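You operate a simulated robot arm through the tools that you are given. There is no shell and no other tool. Be economical: measure what you need, move in short steps, check, and stop when the job is done.

Carry out the task below with a simulated robot arm. There is one attempt and no reset: what you move stays moved.

TASK
Put the bottle that says "Orange Juice" from the steel counter on the green board. Then put the garlic shaker on top of the teal lunch beaker.
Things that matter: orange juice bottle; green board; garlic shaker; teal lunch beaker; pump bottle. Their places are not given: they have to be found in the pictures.

It is judged by the outcome, as a careful person would: the job done as asked, and still so three seconds after it is handed in. It fails if anything else is knocked over, pushed out of place, dropped, spilled or broken.

THE ROBOT
A 7-joint arm with a two-finger parallel gripper, fixed in place. Base frame: the origin is at the foot of the arm, x ahead of it, y to its left, z up; the work surface is at about z = 0.91. Lengths are in m, angles in rad, forces in N, time in s.
With the tool pointing down near the work surface it reaches from about 0.24 to 0.68 m from the base axis. Its first joint turns from -1.152 to 1.152 rad. Payload 2.4 kg.
Tool frame: the origin (TCP) lies between the finger pads and is the grasp point; the fingertips stand 0.03 m ahead of it; z points along the fingers, y is the line along which they close. The gripper opens to 0.094 m. The fingers are 0.028 m wide and 0.01 m thick; the gripper's body (0.05 by 0.096 m) begins 0.055 m behind the TCP.
Orientation is that of the tool frame in the base frame, as a unit quaternion [x, y, z, w]. With the fingers straight down and closing along the base's y, the tool's x points along the base's -x, its y along +y and its z along -z.

THE INTERFACE
- The arm moves only by the tool drive_tool. Its argument "targets" is a list that holds one entry, the list of rows, each a list of 7 numbers: the turn, a rotation vector about the tool's x, y, z in rad, then the shift along the tool's x, y, z in m, then the finger opening in m, from 0 to 0.094. In form: [[[rx, ry, rz, dx, dy, dz, claw], ...]]. A call has 1 to 20 rows; each row shifts and turns the commanded pose from where the row before left it, along the tool's axes as they then stand. A row lasts 0.2 s, in which the tool goes at most 0.05 m and 0.15 rad; a call with a longer step from one row to the next is refused whole, and so is a gripper value outside its range. A pose out of reach is approached as far as the arm can. The call stops where the force on the tool passes 40 N (or 10 N more than at its start, if that is more) or the arm is blocked; 0.2 s more then pass. The fingers move at their own pace (about 0.153 m/s each) and stop on an object; they squeeze with about 44 N. The grip force told is the motor's: it shows also when the fingers shut on nothing. Time passes only in rows, and 0.2 s behind the last, so rows that do not move let the fingers close. It gives the time, the measured TCP pose, the force on the tool (base axes), the opening and the grip force at its end, in the units of the frame above (readings bear some noise), and new pictures: "views" is both (left out), scene, wrist or none.
- Cameras (640 x 400 px; columns grow to the right, rows downward): "scene" is fixed at [0.0484, 0.4783, 1.4541]; the picture's right is [-0.66, -0.75, 0.00], its down [-0.36, 0.32, -0.88] and it looks along [0.66, -0.58, -0.48] (base axes); focal length 324 px, centre (320, 200). "wrist" rides on the gripper at [-0.037, 0, -0.058] in the tool frame; the picture's right is [0.00, -1.00, 0.00], its down [0.97, 0.00, -0.24] and it looks along [0.24, 0.00, 0.97] (tool axes); focal length 218 px, centre (320, 200).
- locate(camera, pixels): there is no depth. For up to 12 entries [column, row, z] of the newest picture of that camera ("zoom" is the newest enlarged one), the place [x, y] in the base frame at which the ray of that pixel passes the height z, good to about 0.002 m. No time passes.
- close_up(camera, box): a new picture of the part [left, top, right, bottom] of that camera's present view, enlarged. No time passes.
- close_job(): hands the job in; it is judged then, once.

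Work in short steps. Measure before you move; look again where a grasp or a placing could have gone wrong, and mend it. You have 80 turns and 120 pictures in all, the two below and enlarged ones among them. Open the gripper and draw the arm clear of the work before you hand the job in, unless the task says otherwise; then end with one line.

The tools are called after "Request:" as name(argument=value, ...) on one line, values as JSON. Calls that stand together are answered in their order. drive_tool: Moves the arm, as the interface text tells. Its arguments: {"type":"object","properties":{"targets":{"type":"array"},"views":{"type":"string","enum":["both","scene","wrist","none"]}},"required":["targets"]} The other tools are called the same way: locate (camera, pixels) gives the place at which the rays of pixels pass given heights; close_up (camera, box) takes an enlarged picture of a part of a camera's view; close_job () hands the job in.

At the start:

```text
clock: 0.0
tcp_pos: [0.4267, 0.018, 1.2755]
orientation: [0.0, 1.0, 0.0, -0.001]
wrist_force: [1.4, -0.4, -0.1]
finger_gap: 0.0939
gripper_force: 0.0
```

scene: 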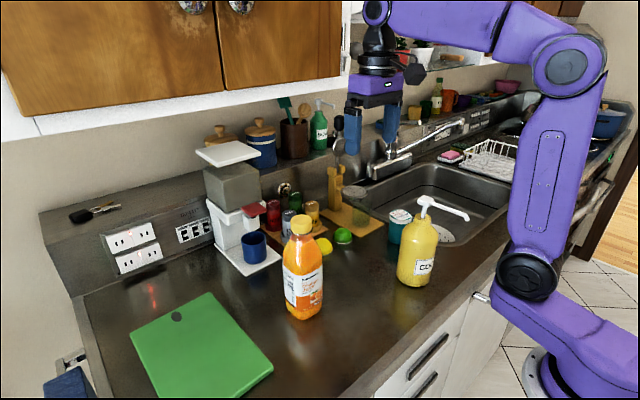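
wrist: 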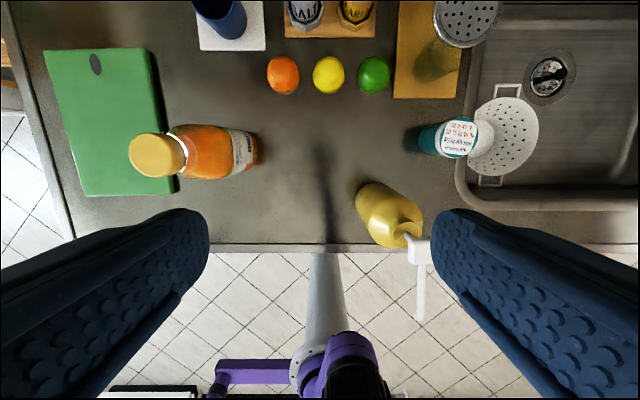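

The scene shows the orange bottle near (302,270), the green board near (200,345), the yellow pump bottle at (417,250) and the teal beaker at (398,225). I'll enlarge these and the shakers to read the labels.

Request:
close_up(camera="scene", box=[200, 170, 360, 330])

Request:
close_up(camera="wrist", box=[180, 0, 540, 225])

Request:
close_up(camera="scene", box=[340, 170, 480, 300])

```text
2.50 times, centred on (280, 250) of scene
```

zoom: 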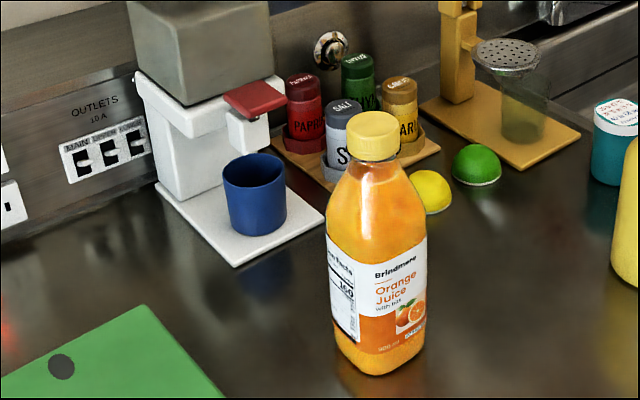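

```text
1.78 times, centred on (360, 112) of wrist
```

zoom: 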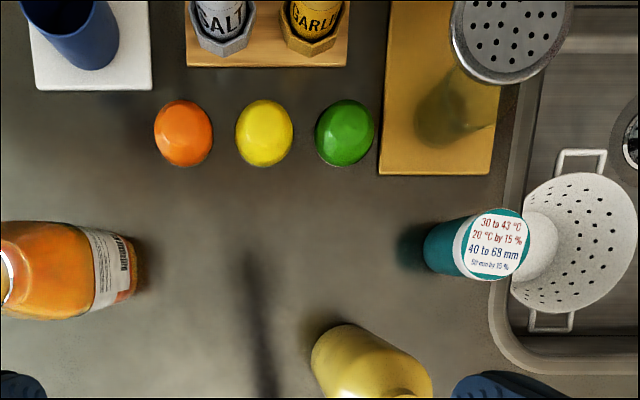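

```text
3.08 times, centred on (410, 235) of scene
```

zoom: 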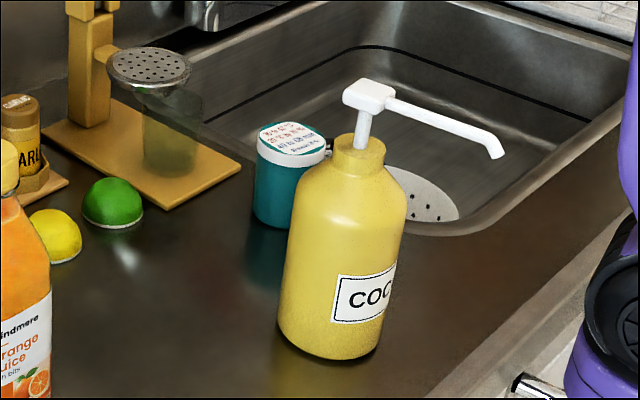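

Next I'll get positions by intersecting rays from both cameras: bottle cap, bottle bottom, board corners, garlic shaker, beaker lid.

Request:
locate(camera="wrist", pixels=[[148, 155, 1.1], [148, 155, 1.14], [148, 155, 1.18], [258, 148, 0.91], [458, 138, 1.0], [458, 138, 1.04], [44, 52, 0.925], [150, 48, 0.925], [180, 192, 0.925], [85, 196, 0.925], [420, 140, 0.91], [365, 185, 0.91]])

Request:
locate(camera="scene", pixels=[[301, 222, 1.1], [301, 222, 1.14], [301, 222, 1.18], [304, 318, 0.91], [400, 216, 1.0], [400, 216, 1.04], [130, 332, 0.925], [210, 292, 0.925], [273, 369, 0.925], [312, 204, 1.0], [312, 204, 1.04], [313, 230, 0.92]])

Request:
close_up(camera="scene", box=[255, 175, 355, 238])

```text
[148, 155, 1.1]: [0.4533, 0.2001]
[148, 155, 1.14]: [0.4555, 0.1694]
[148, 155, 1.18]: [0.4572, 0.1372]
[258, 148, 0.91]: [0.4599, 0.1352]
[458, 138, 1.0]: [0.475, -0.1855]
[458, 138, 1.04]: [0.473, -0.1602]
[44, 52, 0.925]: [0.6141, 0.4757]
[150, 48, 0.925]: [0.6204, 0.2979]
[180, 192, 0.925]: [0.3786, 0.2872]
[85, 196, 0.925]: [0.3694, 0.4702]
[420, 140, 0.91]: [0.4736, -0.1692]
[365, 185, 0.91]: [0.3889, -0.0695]
```

```text
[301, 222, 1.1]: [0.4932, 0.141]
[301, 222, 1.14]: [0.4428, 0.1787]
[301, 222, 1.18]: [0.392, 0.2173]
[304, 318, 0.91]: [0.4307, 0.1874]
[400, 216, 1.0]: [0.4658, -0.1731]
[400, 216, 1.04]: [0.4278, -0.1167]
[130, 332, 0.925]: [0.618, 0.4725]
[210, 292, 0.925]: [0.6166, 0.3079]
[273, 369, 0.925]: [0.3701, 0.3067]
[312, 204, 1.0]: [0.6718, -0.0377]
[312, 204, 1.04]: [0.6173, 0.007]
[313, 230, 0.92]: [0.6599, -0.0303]
```

```text
6.35 times, centred on (305, 206) of scene
```

zoom: 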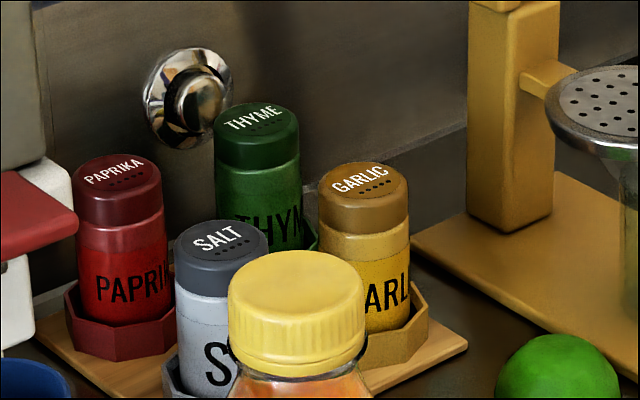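

The cap top is about (0.45, 0.172, 1.135), so I'll grip the cap from above. The board spans about x 0.37–0.62, y 0.30–0.47. First I move above the cap and look again.

Request:
drive_tool(targets=[[[0, 0, 0, -0.006, 0.0385, 0.014, 0.094], [0, 0, 0, -0.006, 0.0385, 0.014, 0.094], [0, 0, 0, -0.006, 0.0385, 0.014, 0.094], [0, 0, 0, -0.006, 0.0385, 0.014, 0.094], [0, 0, 0, 0, 0, 0, 0.094]]])

```text
clock: 1.2
tcp_pos: [0.4489, 0.1721, 1.2191]
orientation: [0.001, 1.0, 0.0, -0.001]
wrist_force: [-0.3, -0.4, 0.1]
finger_gap: 0.0937
gripper_force: 0.0
```

scene: 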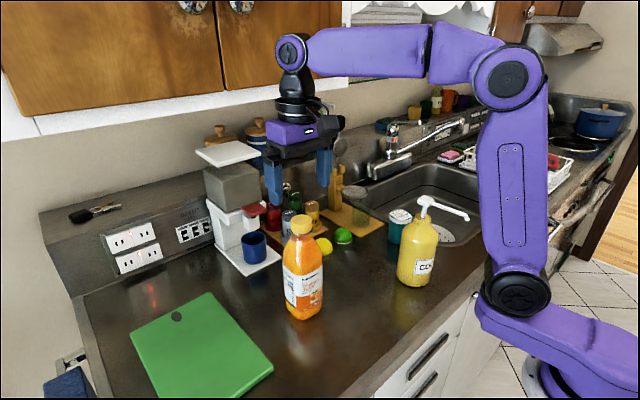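
wrist: 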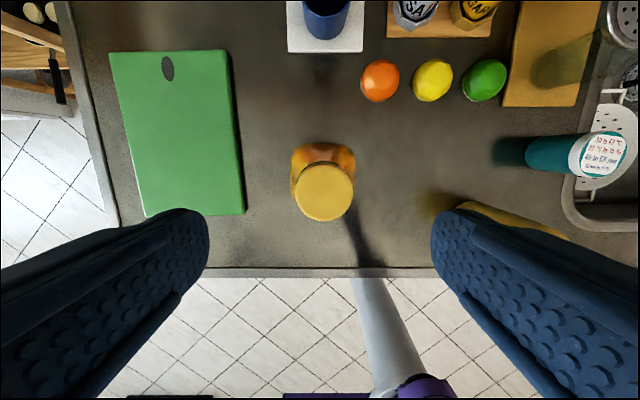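

Request:
close_up(camera="wrist", box=[260, 120, 388, 200])

Request:
locate(camera="wrist", pixels=[[324, 192, 1.12], [324, 192, 1.135], [324, 192, 1.15], [295, 192, 1.135], [355, 192, 1.135]])

Request:
locate(camera="scene", pixels=[[301, 222, 1.12], [301, 222, 1.13], [301, 222, 1.135], [301, 222, 1.145], [301, 236, 1.12], [301, 236, 1.1]])

Request:
close_up(camera="scene", box=[255, 200, 355, 263])

```text
5.00 times, centred on (324, 160) of wrist
```

zoom: 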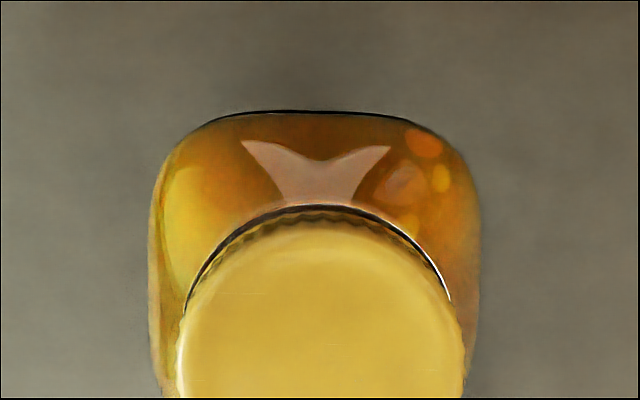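

```text
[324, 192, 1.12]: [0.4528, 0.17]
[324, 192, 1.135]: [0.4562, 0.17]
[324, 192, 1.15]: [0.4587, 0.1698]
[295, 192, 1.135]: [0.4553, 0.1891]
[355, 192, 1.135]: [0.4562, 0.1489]
```

```text
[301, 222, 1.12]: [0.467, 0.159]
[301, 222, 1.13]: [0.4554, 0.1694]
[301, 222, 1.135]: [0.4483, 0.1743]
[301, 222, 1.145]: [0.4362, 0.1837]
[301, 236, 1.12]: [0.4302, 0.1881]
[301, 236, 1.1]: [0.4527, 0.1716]
```

```text
6.35 times, centred on (305, 232) of scene
```

zoom: 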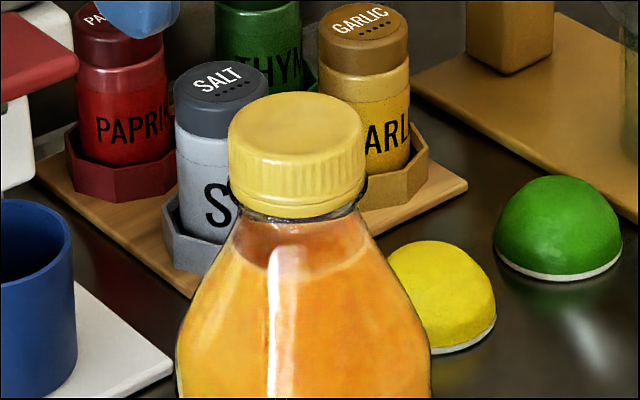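

The cap centre is (0.4555, 0.170), its top at z≈1.13, about 0.04 wide with a short neck under it. I'll descend to TCP z≈1.136 so the fingertips stay at the lower cap edge, then close.

Request:
drive_tool(targets=[[[0, 0, 0, -0.0065, -0.0023, 0.02, 0.08], [0, 0, 0, 0, 0, 0.03, 0.08], [0, 0, 0, 0, 0, 0.02, 0.08], [0, 0, 0, 0, 0, 0.013, 0.08], [0, 0, 0, 0, 0, 0, 0.08], [0, 0, 0, 0, 0, 0, 0.03], [0, 0, 0, 0, 0, 0, 0.03], [0, 0, 0, 0, 0, 0, 0.02], [0, 0, 0, 0, 0, 0, 0.02]]], views="scene")

```text
clock: 3.2
tcp_pos: [0.4555, 0.1714, 1.1371]
orientation: [0.0, 1.0, 0.0, 0.0]
wrist_force: [0.4, 0.3, 0.4]
finger_gap: 0.0403
gripper_force: 44.4
```

scene: 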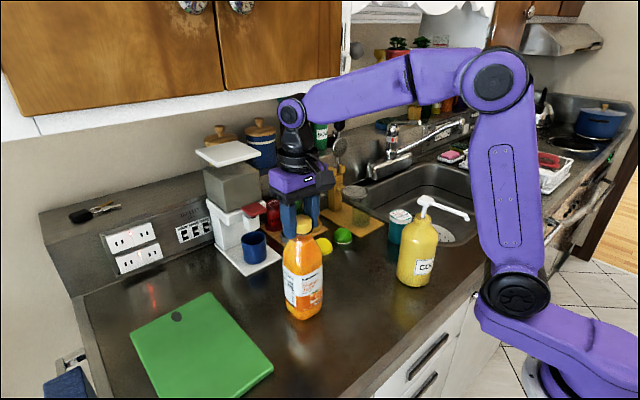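

The fingers stopped on the cap at 0.040 with 44 N. I'll lift slowly by 0.06 and check the load.

Request:
drive_tool(targets=[[[0, 0, 0, 0, 0, -0.01, 0.02], [0, 0, 0, 0, 0, -0.015, 0.02], [0, 0, 0, 0, 0, -0.02, 0.02], [0, 0, 0, 0, 0, -0.015, 0.02], [0, 0, 0, 0, 0, 0, 0.02]]])

```text
clock: 4.4
tcp_pos: [0.4569, 0.1704, 1.1974]
orientation: [0.0, 1.0, 0.0, 0.0]
wrist_force: [-0.4, 0.1, -8.5]
finger_gap: 0.0403
gripper_force: 44.4
```

scene: 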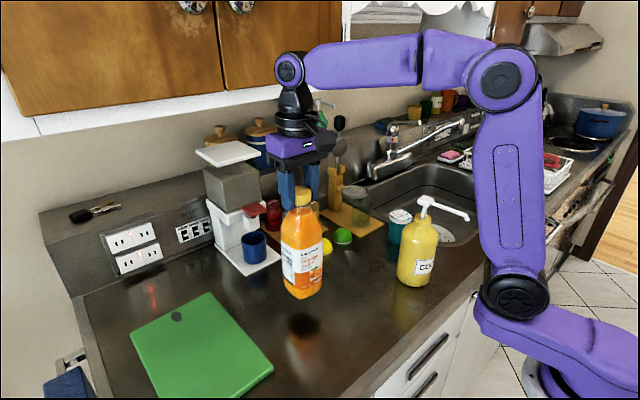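
wrist: 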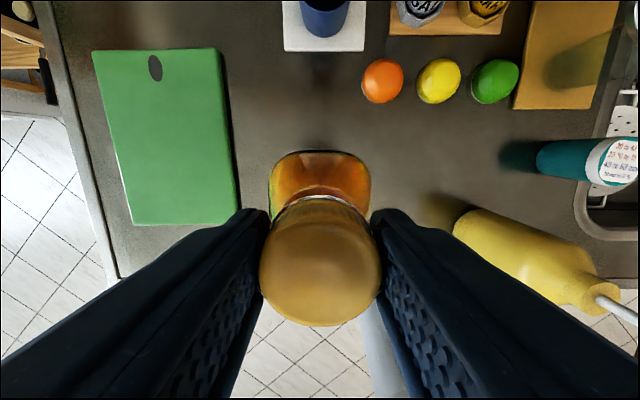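

It's lifted cleanly (8.5 N, upright). I carry it to the board centre, about (0.485, 0.385).

Request:
drive_tool(targets=[[[0, 0, 0, -0.002, 0.015, 0, 0.02], [0, 0, 0, -0.004, 0.03, 0, 0.02], [0, 0, 0, -0.004, 0.03, 0, 0.02], [0, 0, 0, -0.004, 0.03, 0, 0.02], [0, 0, 0, -0.004, 0.03, 0, 0.02], [0, 0, 0, -0.004, 0.03, 0, 0.02], [0, 0, 0, -0.004, 0.03, 0, 0.02], [0, 0, 0, -0.003, 0.02, 0, 0.02], [0, 0, 0, 0, 0, 0, 0.02], [0, 0, 0, 0, 0, 0, 0.02]]])

```text
clock: 6.6
tcp_pos: [0.4862, 0.386, 1.1951]
orientation: [0.0, 1.0, 0.0, 0.0]
wrist_force: [0.1, -0.1, -7.6]
finger_gap: 0.0401
gripper_force: 44.0
```

scene: 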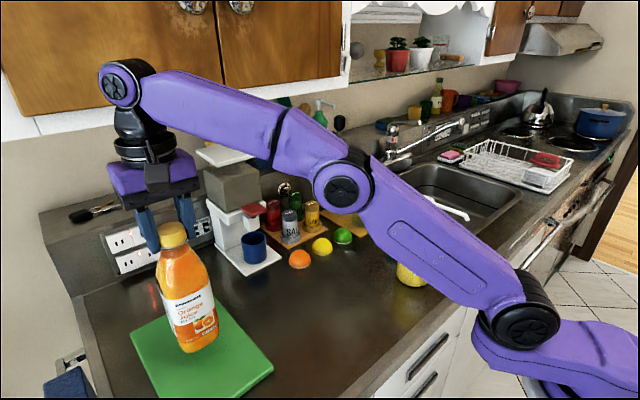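
wrist: 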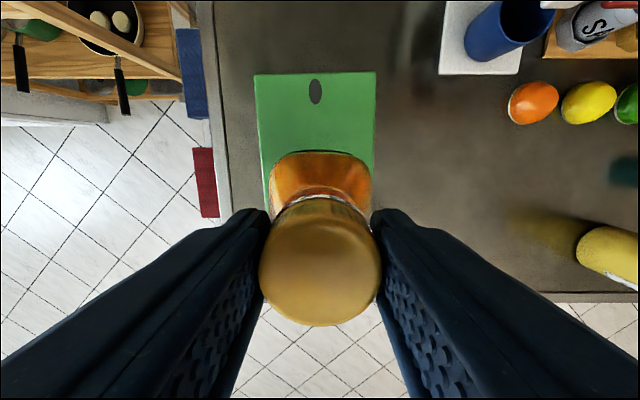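

The bottle hangs above the board's middle. I lower most of the way and read the force.

Request:
drive_tool(targets=[[[0, 0, 0, 0, 0, 0.015, 0.02], [0, 0, 0, 0, 0, 0.012, 0.02], [0, 0, 0, 0, 0, 0.008, 0.02], [0, 0, 0, 0, 0, 0, 0.02]]], views="scene")

```text
clock: 7.6
tcp_pos: [0.4867, 0.3853, 1.1615]
orientation: [0.0, 1.0, 0.0, 0.0]
wrist_force: [-0.2, -0.9, -8.3]
finger_gap: 0.0402
gripper_force: 44.2
```

scene: 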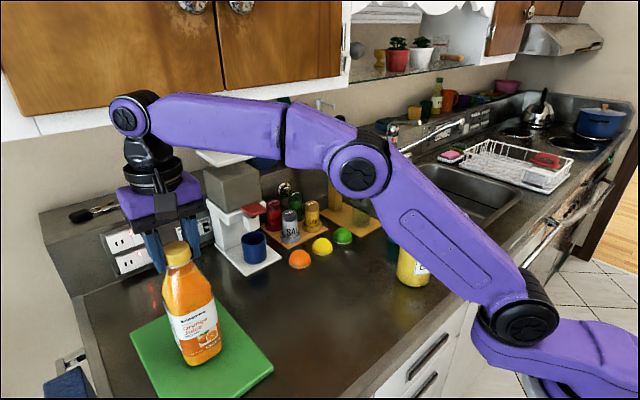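

Request:
drive_tool(targets=[[[0, 0, 0, 0, 0, 0.004, 0.02], [0, 0, 0, 0, 0, 0.003, 0.02], [0, 0, 0, 0, 0, 0, 0.02]]], views="none")

```text
clock: 8.4
tcp_pos: [0.4866, 0.3844, 1.1544]
orientation: [0.0, 1.0, -0.001, 0.0]
wrist_force: [-0.4, 0.2, -7.7]
finger_gap: 0.0402
gripper_force: 44.1
```

Still carrying the full weight (−7.7 N); I lower in smaller steps.

Request:
drive_tool(targets=[[[0, 0, 0, 0, 0, 0.002, 0.02], [0, 0, 0, 0, 0, 0.002, 0.02], [0, 0, 0, 0, 0, 0, 0.02]]], views="none")

```text
clock: 9.2
tcp_pos: [0.4857, 0.3854, 1.1524]
orientation: [0.0, 1.0, 0.0, 0.001]
wrist_force: [-2.5, -3.2, 10.9]
finger_gap: 0.0402
gripper_force: 44.1
```

Contact (+10.9 N): the bottle stands on the board. I ease up 1 mm, open, and rise clear.

Request:
drive_tool(targets=[[[0, 0, 0, 0, 0, -0.001, 0.02], [0, 0, 0, 0, 0, 0, 0.07], [0, 0, 0, 0, 0, 0, 0.08], [0, 0, 0, 0, 0, -0.02, 0.08], [0, 0, 0, 0, 0, -0.04, 0.09], [0, 0, 0, 0, 0, -0.04, 0.09], [0, 0, 0, 0, 0, 0, 0.09]]])

```text
clock: 10.8
tcp_pos: [0.4776, 0.3795, 1.2199]
orientation: [0.0, 1.0, 0.0, 0.0]
wrist_force: [0.6, -0.2, -0.1]
finger_gap: 0.0899
gripper_force: 0.0
out of reach, approached as far as the arm can: row 5, 6
```

scene: 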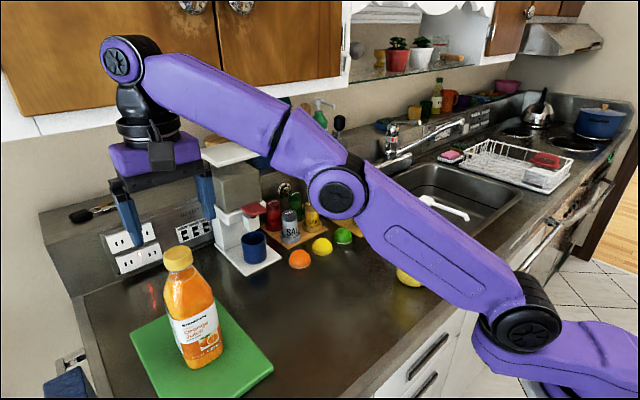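
wrist: 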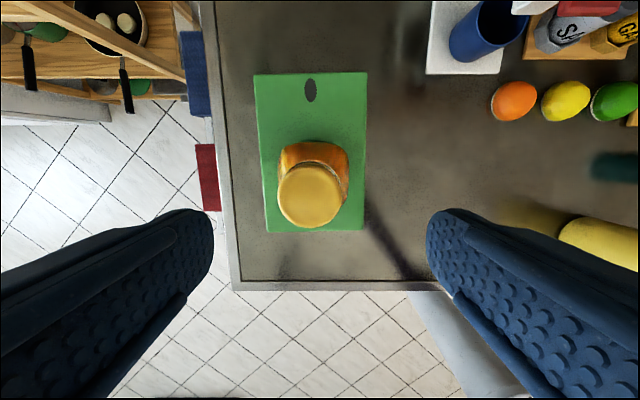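

The bottle stands on the board, released. I go back inward and across to view the garlic shaker, staying clear of the coffee machine.

Request:
drive_tool(targets=[[[0, 0, 0, 0.02, -0.03, 0, 0.09], [0, 0, 0, 0.01, -0.045, 0, 0.09], [0, 0, 0, 0, -0.045, 0, 0.09], [0, 0, 0, 0, -0.045, 0, 0.09], [0, 0, 0, 0, -0.045, 0, 0.09], [0, 0, 0, 0, -0.045, 0, 0.09], [0, 0, 0, 0, -0.045, 0, 0.09], [0, 0, 0, 0, -0.045, 0, 0.09], [0, 0, 0, -0.02, -0.045, 0, 0.09], [0, 0, 0, -0.04, -0.015, 0, 0.09], [0, 0, 0, -0.03, 0, 0, 0.09], [0, 0, 0, 0, 0, 0, 0.09]]])

```text
clock: 13.4
tcp_pos: [0.5378, -0.0275, 1.2209]
orientation: [0.0, 1.0, 0.001, 0.0]
wrist_force: [0.3, -0.4, -0.8]
finger_gap: 0.09
gripper_force: 0.0
```

scene: 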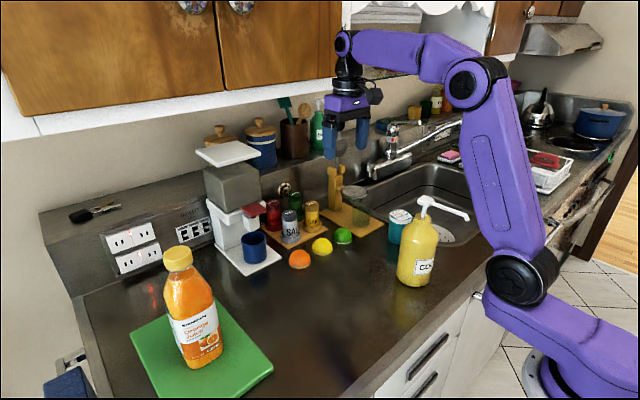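
wrist: 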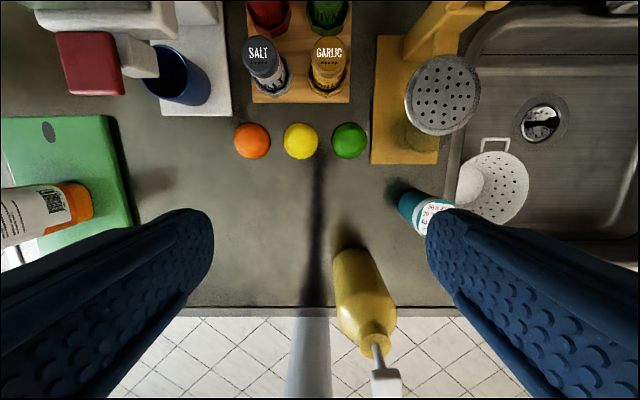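

Now all four shakers are visible: garlic lid at wrist (328,52), scene (312,206). I enlarge both for accurate measuring.

Request:
close_up(camera="wrist", box=[220, 0, 380, 100])

Request:
close_up(camera="scene", box=[250, 185, 362, 255])

Request:
close_up(camera="scene", box=[360, 190, 456, 250])

```text
4.00 times, centred on (300, 50) of wrist
```

zoom: 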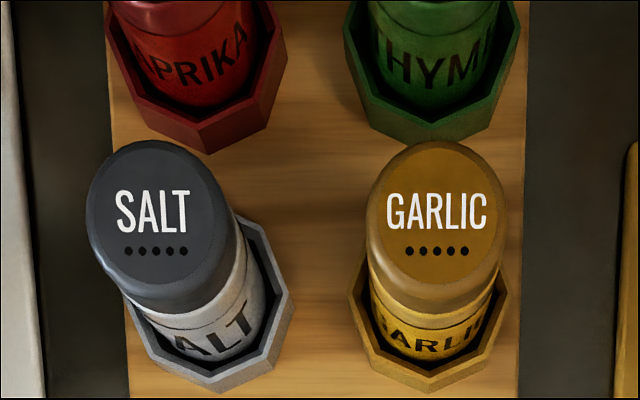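

```text
5.71 times, centred on (306, 220) of scene
```

zoom: 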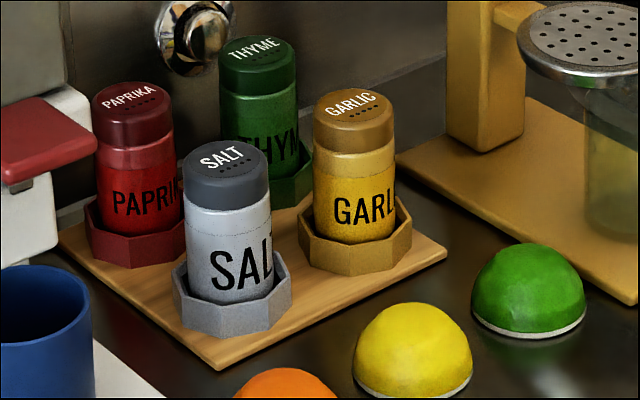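

```text
6.67 times, centred on (408, 220) of scene
```

zoom: 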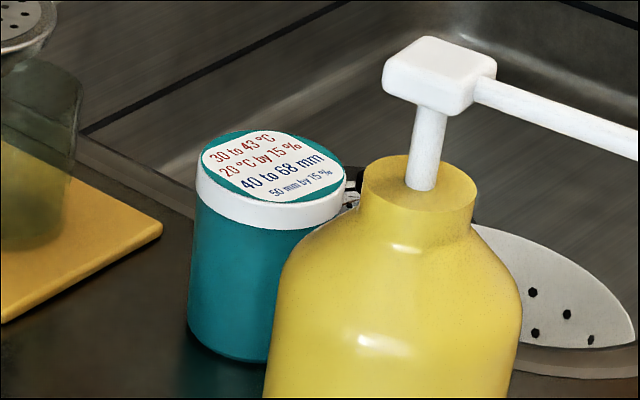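

Request:
locate(camera="wrist", pixels=[[329, 53, 0.98], [329, 53, 1.0], [329, 53, 1.02], [311.5, 53, 1.0], [346, 53, 1.0], [265, 56, 1.0], [329, 98, 0.92]])

Request:
locate(camera="scene", pixels=[[311.8, 205.6, 0.98], [311.8, 205.6, 1.0], [311.8, 205.6, 1.02], [289.4, 214.7, 1.0], [295, 195.8, 1.0], [272, 203, 1.0], [400.3, 216, 0.99], [400.3, 216, 1.0], [400.3, 216, 1.01], [389.5, 218, 1.0], [411.5, 216, 1.0]])

```text
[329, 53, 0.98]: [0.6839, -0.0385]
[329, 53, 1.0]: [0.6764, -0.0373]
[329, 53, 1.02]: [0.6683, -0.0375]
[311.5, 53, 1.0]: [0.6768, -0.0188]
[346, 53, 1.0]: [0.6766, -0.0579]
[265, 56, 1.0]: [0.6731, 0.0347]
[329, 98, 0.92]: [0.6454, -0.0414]
```

```text
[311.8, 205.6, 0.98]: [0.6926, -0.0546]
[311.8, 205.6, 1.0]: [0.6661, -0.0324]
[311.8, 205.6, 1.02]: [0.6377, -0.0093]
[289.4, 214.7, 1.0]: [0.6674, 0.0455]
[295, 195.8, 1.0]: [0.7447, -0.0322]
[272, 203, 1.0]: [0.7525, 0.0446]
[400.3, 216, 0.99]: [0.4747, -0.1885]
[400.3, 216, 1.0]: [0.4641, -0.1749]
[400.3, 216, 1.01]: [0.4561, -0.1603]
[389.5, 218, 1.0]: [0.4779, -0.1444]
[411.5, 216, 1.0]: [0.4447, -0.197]
```

Garlic lid centre is ≈(0.677, −0.038), top z≈0.994, dia ≈0.039; salt is 0.075 m to its left. With a 0.062 opening the fingers fit. I move above it.

Request:
drive_tool(targets=[[[0, 0, 0, -0.02, -0.002, 0.03, 0.062], [0, 0, 0, -0.03, -0.002, 0.03, 0.062], [0, 0, 0, -0.03, -0.002, 0.03, 0.062], [0, 0, 0, -0.03, -0.002, 0.03, 0.062], [0, 0, 0, -0.025, -0.0025, 0.02, 0.062], [0, 0, 0, 0, 0, 0, 0.062]]])

```text
clock: 14.8
tcp_pos: [0.6719, -0.0371, 1.0802]
orientation: [0.0, 1.0, 0.0, -0.001]
wrist_force: [0.0, -0.2, -0.6]
finger_gap: 0.0622
gripper_force: 0.1
```

scene: 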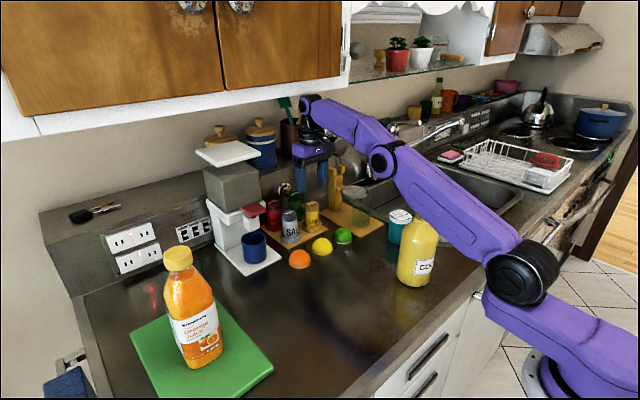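
wrist: 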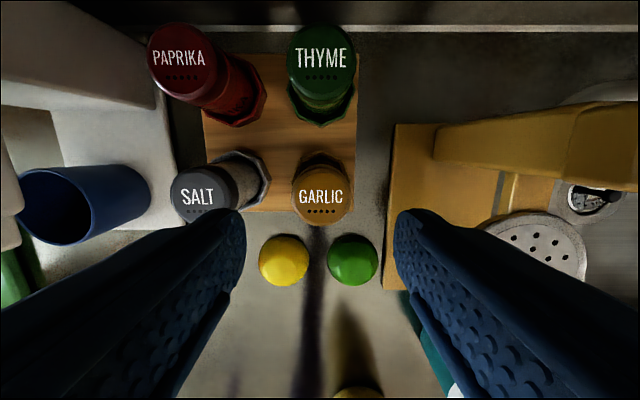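

Request:
locate(camera="wrist", pixels=[[321, 197, 0.994], [291, 197, 0.994], [350, 197, 0.994], [321, 167, 0.994], [198, 197, 0.994], [321, 72, 0.994]])

Request:
close_up(camera="wrist", box=[240, 135, 400, 235])

```text
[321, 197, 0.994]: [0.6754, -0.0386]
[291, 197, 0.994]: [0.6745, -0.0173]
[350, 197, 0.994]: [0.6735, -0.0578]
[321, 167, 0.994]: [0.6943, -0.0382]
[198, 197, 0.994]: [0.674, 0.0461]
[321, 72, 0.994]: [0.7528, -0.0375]
```

```text
4.00 times, centred on (320, 185) of wrist
```

zoom: 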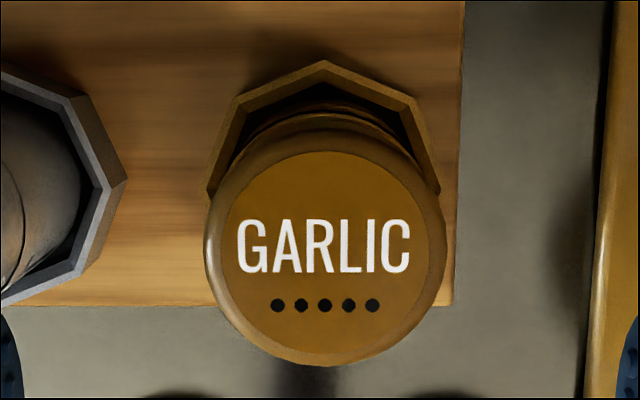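

Lid centre (0.675, −0.038), salt at y≈0.046 so there's room. I descend to z≈0.984 and check before closing.

Request:
drive_tool(targets=[[[0, 0, 0, -0.003, -0.001, 0.03, 0.062], [0, 0, 0, 0, 0, 0.03, 0.062], [0, 0, 0, 0, 0, 0.02, 0.062], [0, 0, 0, 0, 0, 0.016, 0.062], [0, 0, 0, 0, 0, 0, 0.062]]])

```text
clock: 16.0
tcp_pos: [0.6751, -0.0387, 0.9852]
orientation: [0.0, 1.0, 0.001, 0.0]
wrist_force: [0.0, 0.3, -1.4]
finger_gap: 0.0619
gripper_force: 0.1
```

scene: 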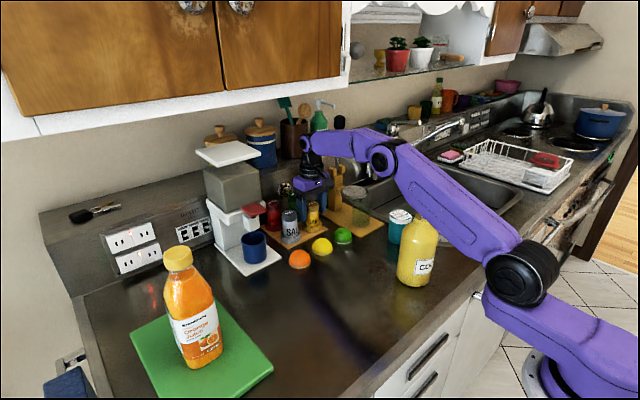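
wrist: 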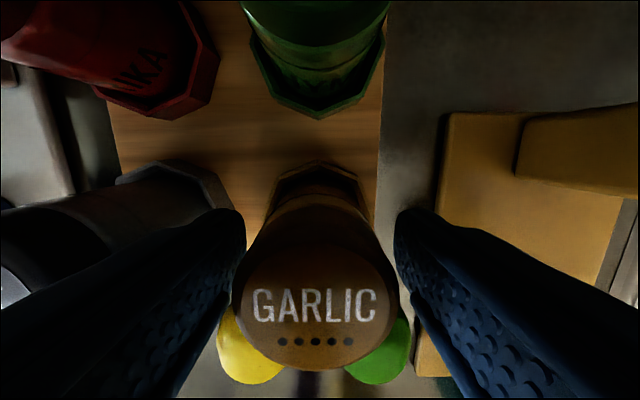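

The fingers straddle the garlic lid with clearance on both sides. I close.

Request:
drive_tool(targets=[[[0, 0, 0, 0, 0, 0, 0.03], [0, 0, 0, 0, 0, 0, 0.02], [0, 0, 0, 0, 0, 0, 0.02]]], views="none")

```text
clock: 16.8
tcp_pos: [0.6749, -0.0385, 0.9848]
orientation: [0.0, 1.0, -0.001, 0.0]
wrist_force: [-1.8, -0.1, -0.6]
finger_gap: 0.0405
gripper_force: 44.2
```

Gripped at 0.0405. Lift straight up 0.09.

Request:
drive_tool(targets=[[[0, 0, 0, 0, 0, -0.01, 0.02], [0, 0, 0, 0, 0, -0.015, 0.02], [0, 0, 0, 0, 0, -0.02, 0.02], [0, 0, 0, 0, 0, -0.025, 0.02], [0, 0, 0, 0, 0, -0.02, 0.02], [0, 0, 0, 0, 0, 0, 0.02]]])

```text
clock: 18.2
tcp_pos: [0.6742, -0.0382, 1.0752]
orientation: [0.0, 1.0, 0.0, 0.0]
wrist_force: [0.2, 0.2, -1.1]
finger_gap: 0.0405
gripper_force: 44.4
```

scene: 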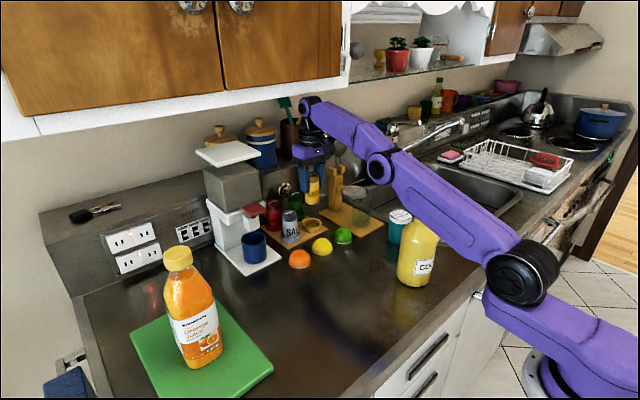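
wrist: 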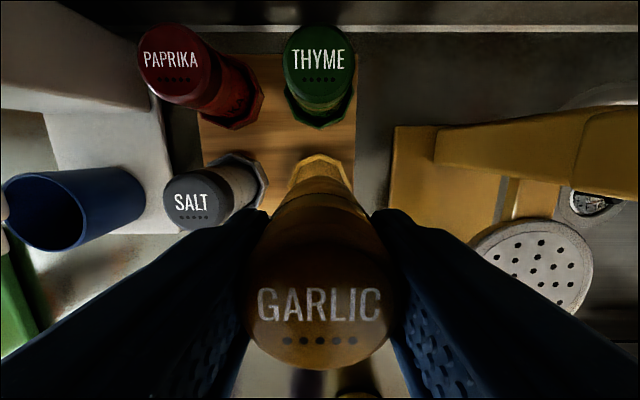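

Clear of the holder and upright. I draw back and rise, then view the beaker and pump bottle from above.

Request:
drive_tool(targets=[[[0, 0, 0, 0.03, 0, -0.02, 0.02], [0, 0, 0, 0.035, 0, -0.025, 0.02], [0, 0, 0, 0.035, 0, -0.03, 0.02], [0, 0, 0, 0.035, -0.015, -0.03, 0.02], [0, 0, 0, 0.02, -0.035, -0.01, 0.02], [0, 0, 0, 0, -0.035, 0, 0.02], [0, 0, 0, 0, 0, 0, 0.02]]])

```text
clock: 19.8
tcp_pos: [0.5192, -0.1245, 1.1883]
orientation: [0.0, 1.0, -0.001, 0.0]
wrist_force: [0.0, 0.1, -1.1]
finger_gap: 0.0407
gripper_force: 44.1
```

scene: 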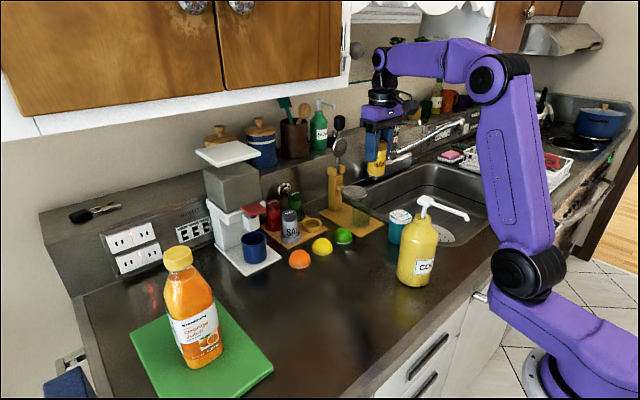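
wrist: 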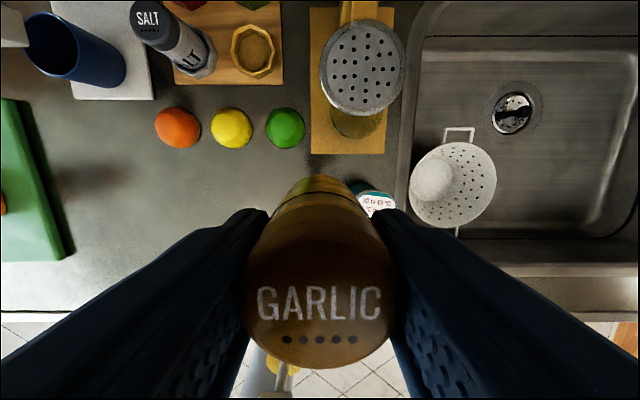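

The shaker hides the beaker. The pump head is at about (0.36, −0.08, 1.13), nozzle pointing toward −x, so I sidestep to y≈−0.18 first, then back to x≈0.43 to see the beaker ahead of the shaker.

Request:
drive_tool(targets=[[[0, 0, 0, 0, -0.03, -0.01, 0.02], [0, 0, 0, 0, -0.03, -0.01, 0.02], [0, 0, 0, 0.03, 0, 0, 0.02], [0, 0, 0, 0.03, 0, 0, 0.02], [0, 0, 0, 0.03, 0, 0, 0.02], [0, 0, 0, 0, 0, 0, 0.02]]])

```text
clock: 21.2
tcp_pos: [0.4299, -0.1837, 1.2089]
orientation: [0.0, 1.0, 0.0, 0.0]
wrist_force: [-0.2, 0.7, -0.9]
finger_gap: 0.0402
gripper_force: 44.2
```

scene: 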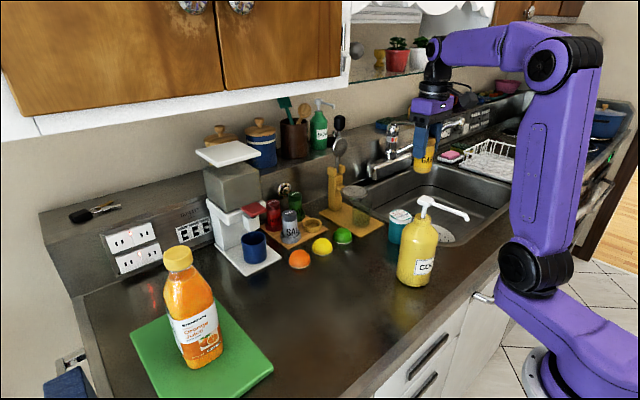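
wrist: 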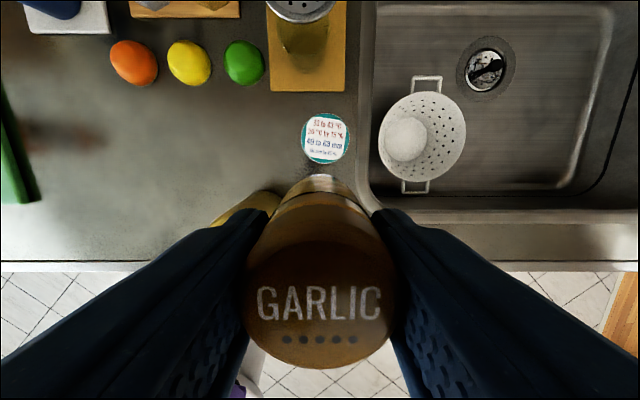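

Request:
close_up(camera="wrist", box=[276, 100, 372, 160])

Request:
close_up(camera="scene", box=[370, 195, 434, 235])

Request:
close_up(camera="scene", box=[394, 125, 474, 175])

```text
6.67 times, centred on (324, 130) of wrist
```

zoom: 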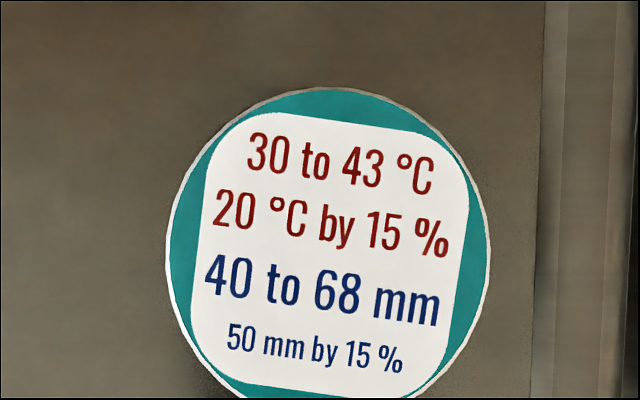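

```text
10.00 times, centred on (402, 215) of scene
```

zoom: 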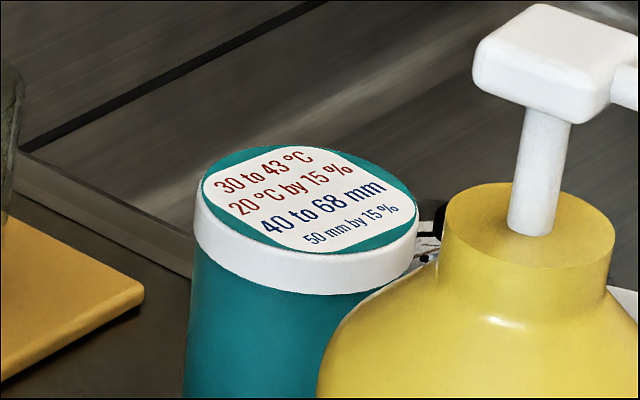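

```text
8.00 times, centred on (434, 150) of scene
```

zoom: 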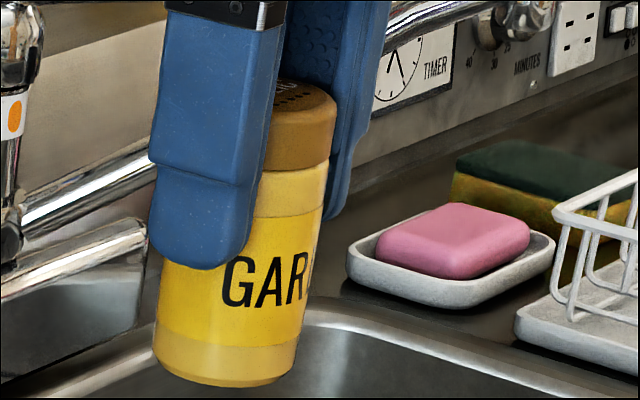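

Request:
locate(camera="wrist", pixels=[[325.2, 137.5, 0.98], [325.2, 137.5, 0.99], [325.2, 137.5, 1.0], [301, 137.5, 0.99], [349.5, 137.5, 0.99]])

Request:
locate(camera="scene", pixels=[[401, 215, 0.98], [401, 215, 0.99], [401, 215, 1.0], [422.1, 170, 1.11], [422.1, 170, 1.12], [422.1, 170, 1.13], [422.1, 173.5, 1.11], [422.1, 173.5, 1.12], [422.1, 173.5, 1.13]])

```text
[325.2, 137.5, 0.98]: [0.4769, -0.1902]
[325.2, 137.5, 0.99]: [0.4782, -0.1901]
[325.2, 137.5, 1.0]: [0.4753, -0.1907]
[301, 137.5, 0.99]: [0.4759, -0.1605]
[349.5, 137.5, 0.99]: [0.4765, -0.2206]
```

```text
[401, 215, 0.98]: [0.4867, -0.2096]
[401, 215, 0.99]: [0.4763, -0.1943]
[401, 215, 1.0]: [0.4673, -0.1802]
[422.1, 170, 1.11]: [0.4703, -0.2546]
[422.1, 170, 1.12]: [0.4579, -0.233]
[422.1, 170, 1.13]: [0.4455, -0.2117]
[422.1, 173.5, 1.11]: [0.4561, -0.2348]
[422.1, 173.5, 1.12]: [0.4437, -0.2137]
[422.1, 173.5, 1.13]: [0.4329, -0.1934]
```

Beaker lid: centre (0.4765, −0.1905), top z≈0.991, 0.06 wide. Shaker bottom is 0.065–0.072 below the TCP. I move over it and lower to z≈1.085.

Request:
drive_tool(targets=[[[0, 0, 0, -0.0236, -0.0034, 0, 0.02], [0, 0, 0, -0.023, -0.0034, 0, 0.02], [0, 0, 0, 0, 0, 0.03, 0.02], [0, 0, 0, 0, 0, 0.035, 0.02], [0, 0, 0, 0, 0, 0.035, 0.02], [0, 0, 0, 0, 0, 0.024, 0.02], [0, 0, 0, 0, 0, 0, 0.02]]])

```text
clock: 22.8
tcp_pos: [0.4772, -0.1916, 1.0861]
orientation: [0.0, 1.0, -0.001, -0.001]
wrist_force: [0.6, 1.2, -0.9]
finger_gap: 0.0408
gripper_force: 44.3
```

scene: 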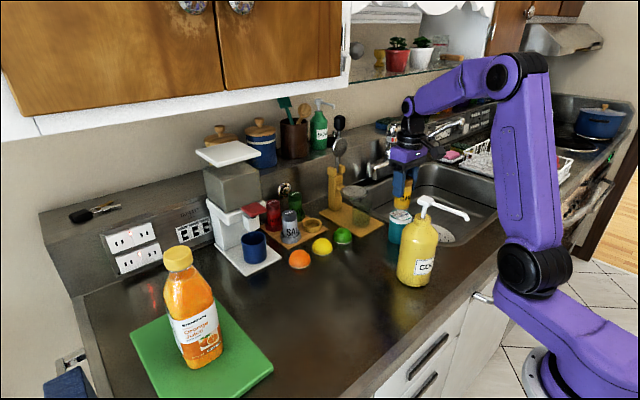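
wrist: 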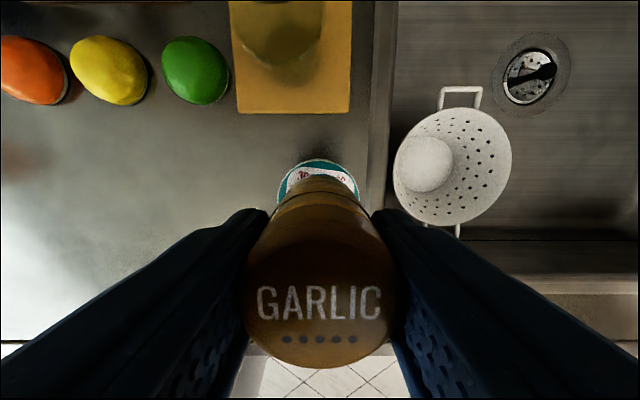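

Request:
close_up(camera="scene", box=[360, 165, 456, 225])

Request:
drive_tool(targets=[[[0, 0, 0, 0, 0.001, 0.01, 0.02], [0, 0, 0, 0, 0, 0.006, 0.02], [0, 0, 0, 0, 0, 0, 0.02]]], views="none")

```text
6.67 times, centred on (408, 195) of scene
```

zoom: 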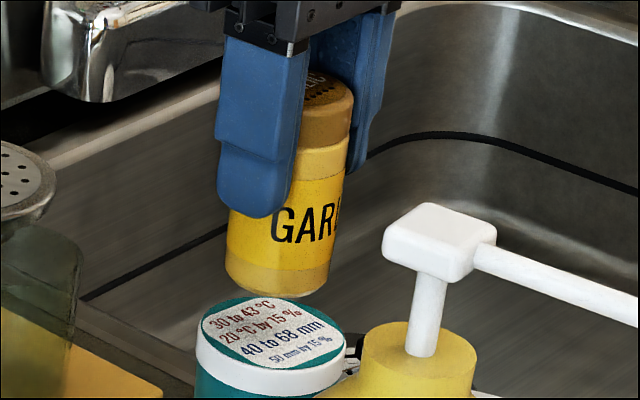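

```text
clock: 23.6
tcp_pos: [0.477, -0.1898, 1.0707]
orientation: [0.0, 1.0, 0.0, 0.0]
wrist_force: [0.9, -0.2, -1.4]
finger_gap: 0.0406
gripper_force: 44.3
```

Aligned and not yet touching (−1.4 N). I go on in small steps.

Request:
drive_tool(targets=[[[0, 0, 0, 0, 0, 0.003, 0.02], [0, 0, 0, 0, 0, 0.002, 0.02], [0, 0, 0, 0, 0, 0, 0.02]]], views="none")

Request:
close_up(camera="scene", box=[360, 165, 456, 225])

```text
clock: 24.4
tcp_pos: [0.4761, -0.1892, 1.0645]
orientation: [-0.001, 1.0, 0.0, 0.0]
wrist_force: [-0.5, 0.0, -0.8]
finger_gap: 0.0409
gripper_force: 44.3
```

```text
6.67 times, centred on (408, 195) of scene
```

zoom: 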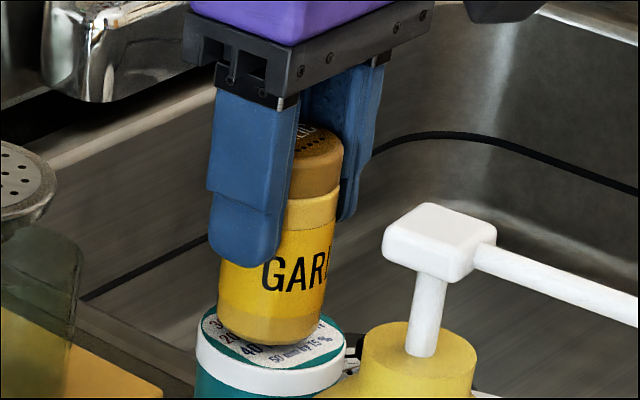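

Request:
drive_tool(targets=[[[0, 0, 0, 0, -0.0005, 0.002, 0.02], [0, 0, 0, 0, 0, 0, 0.02]]], views="none")

```text
clock: 25.0
tcp_pos: [0.4763, -0.1898, 1.0627]
orientation: [-0.001, 1.0, 0.0, 0.0]
wrist_force: [0.2, 0.5, -0.5]
finger_gap: 0.0405
gripper_force: 44.0
```

No contact yet; next 2 mm.

Request:
drive_tool(targets=[[[0, 0, 0, 0, 0, 0.002, 0.02], [0, 0, 0, 0, 0, 0, 0.02]]], views="none")

```text
clock: 25.6
tcp_pos: [0.4773, -0.1893, 1.0616]
orientation: [-0.001, 1.0, 0.0, 0.001]
wrist_force: [0.0, -0.6, -1.3]
finger_gap: 0.0404
gripper_force: 44.1
```

Request:
drive_tool(targets=[[[0, 0, 0, 0, 0, 0.002, 0.02], [0, 0, 0, 0, 0, 0, 0.02]]], views="none")

```text
clock: 26.2
tcp_pos: [0.4761, -0.1902, 1.0604]
orientation: [0.0, 1.0, 0.0, 0.002]
wrist_force: [-4.7, 1.7, 21.7]
finger_gap: 0.0407
gripper_force: 44.2
```

Contact (21.7 N). I ease up 1 mm, open, wait, then rise straight up.

Request:
drive_tool(targets=[[[0, 0, 0, 0, 0, -0.001, 0.02], [0, 0, 0, 0, 0, 0, 0.06], [0, 0, 0, 0, 0, 0, 0.07], [0, 0, 0, 0, 0, -0.01, 0.07], [0, 0, 0, 0, 0, -0.03, 0.07], [0, 0, 0, 0, 0, -0.04, 0.07], [0, 0, 0, 0, 0, -0.04, 0.07], [0, 0, 0, 0, 0, 0, 0.07]]])

Request:
close_up(camera="scene", box=[344, 165, 472, 245])

```text
clock: 28.0
tcp_pos: [0.4789, -0.1904, 1.1792]
orientation: [0.0, 1.0, 0.0, 0.0]
wrist_force: [0.0, 0.5, 0.4]
finger_gap: 0.0699
gripper_force: 0.0
```

scene: 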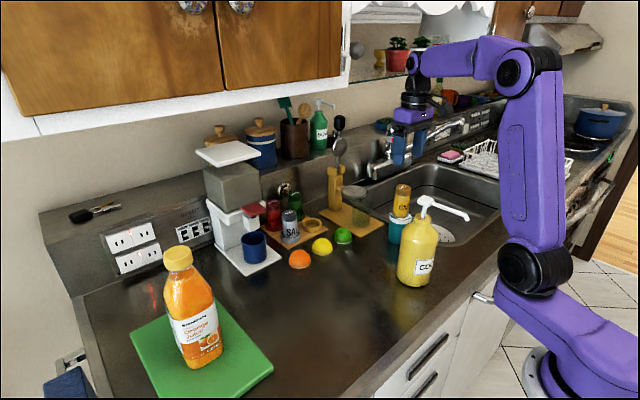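
wrist: 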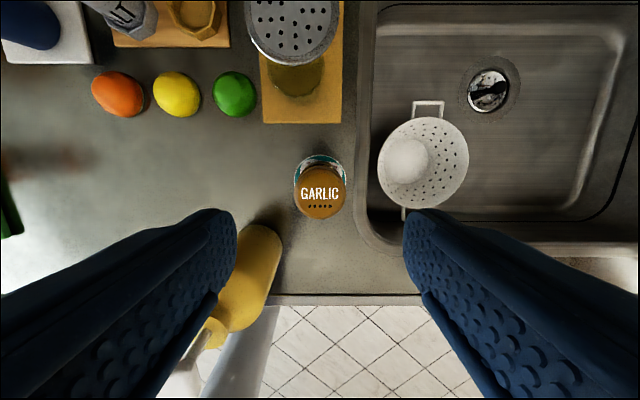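

```text
5.00 times, centred on (408, 205) of scene
```

zoom: 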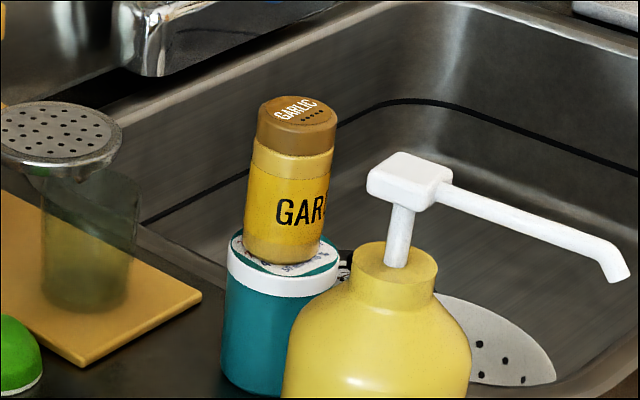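

The garlic shaker stands upright, centred on the beaker. I draw the arm up and away toward x≈0.43, y≈0, and check again.

Request:
drive_tool(targets=[[[0, 0, 0, 0, 0, -0.04, 0.09], [0, 0, 0, 0, 0, -0.04, 0.09], [0, 0, 0, 0, 0.04, 0, 0.09], [0, 0, 0, 0, 0.045, 0, 0.09], [0, 0, 0, 0, 0.045, 0, 0.09], [0, 0, 0, 0, 0.045, 0, 0.09], [0, 0, 0, 0, 0, 0, 0.09], [0, 0, 0, 0, 0, 0, 0.09], [0, 0, 0, 0, 0, 0, 0.09]]])

```text
clock: 30.0
tcp_pos: [0.4764, -0.0142, 1.2597]
orientation: [0.0, 1.0, 0.0, 0.0]
wrist_force: [0.4, -0.7, -0.1]
finger_gap: 0.0902
gripper_force: 0.0
```

scene: 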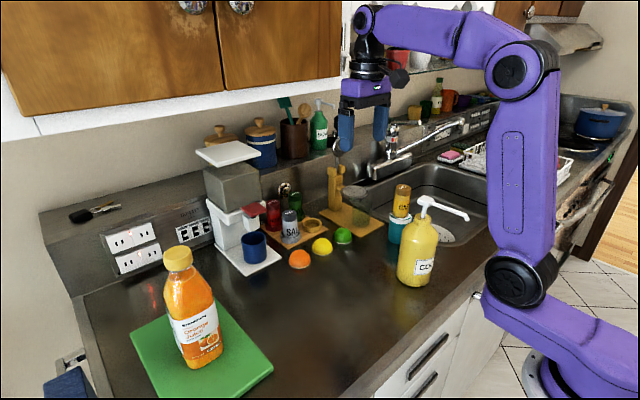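
wrist: 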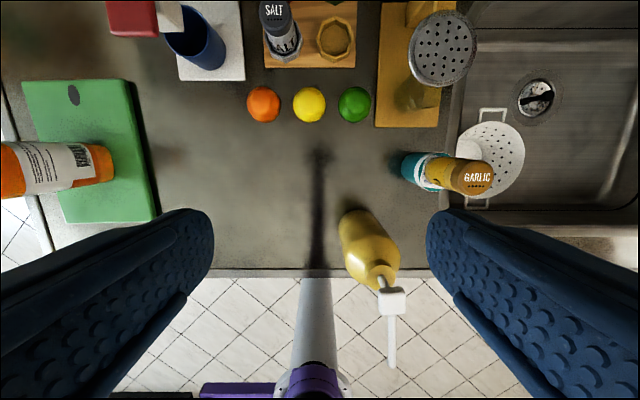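

Both placings are stable, nothing else has moved, the gripper is open and the arm is clear. I hand the job in.

Request:
close_job()

```text
The job is handed in.
```

The orange juice bottle stands on the green board and the garlic shaker stands on the teal lunch beaker; in the last pictures both were upright, and the other items looked undisturbed.
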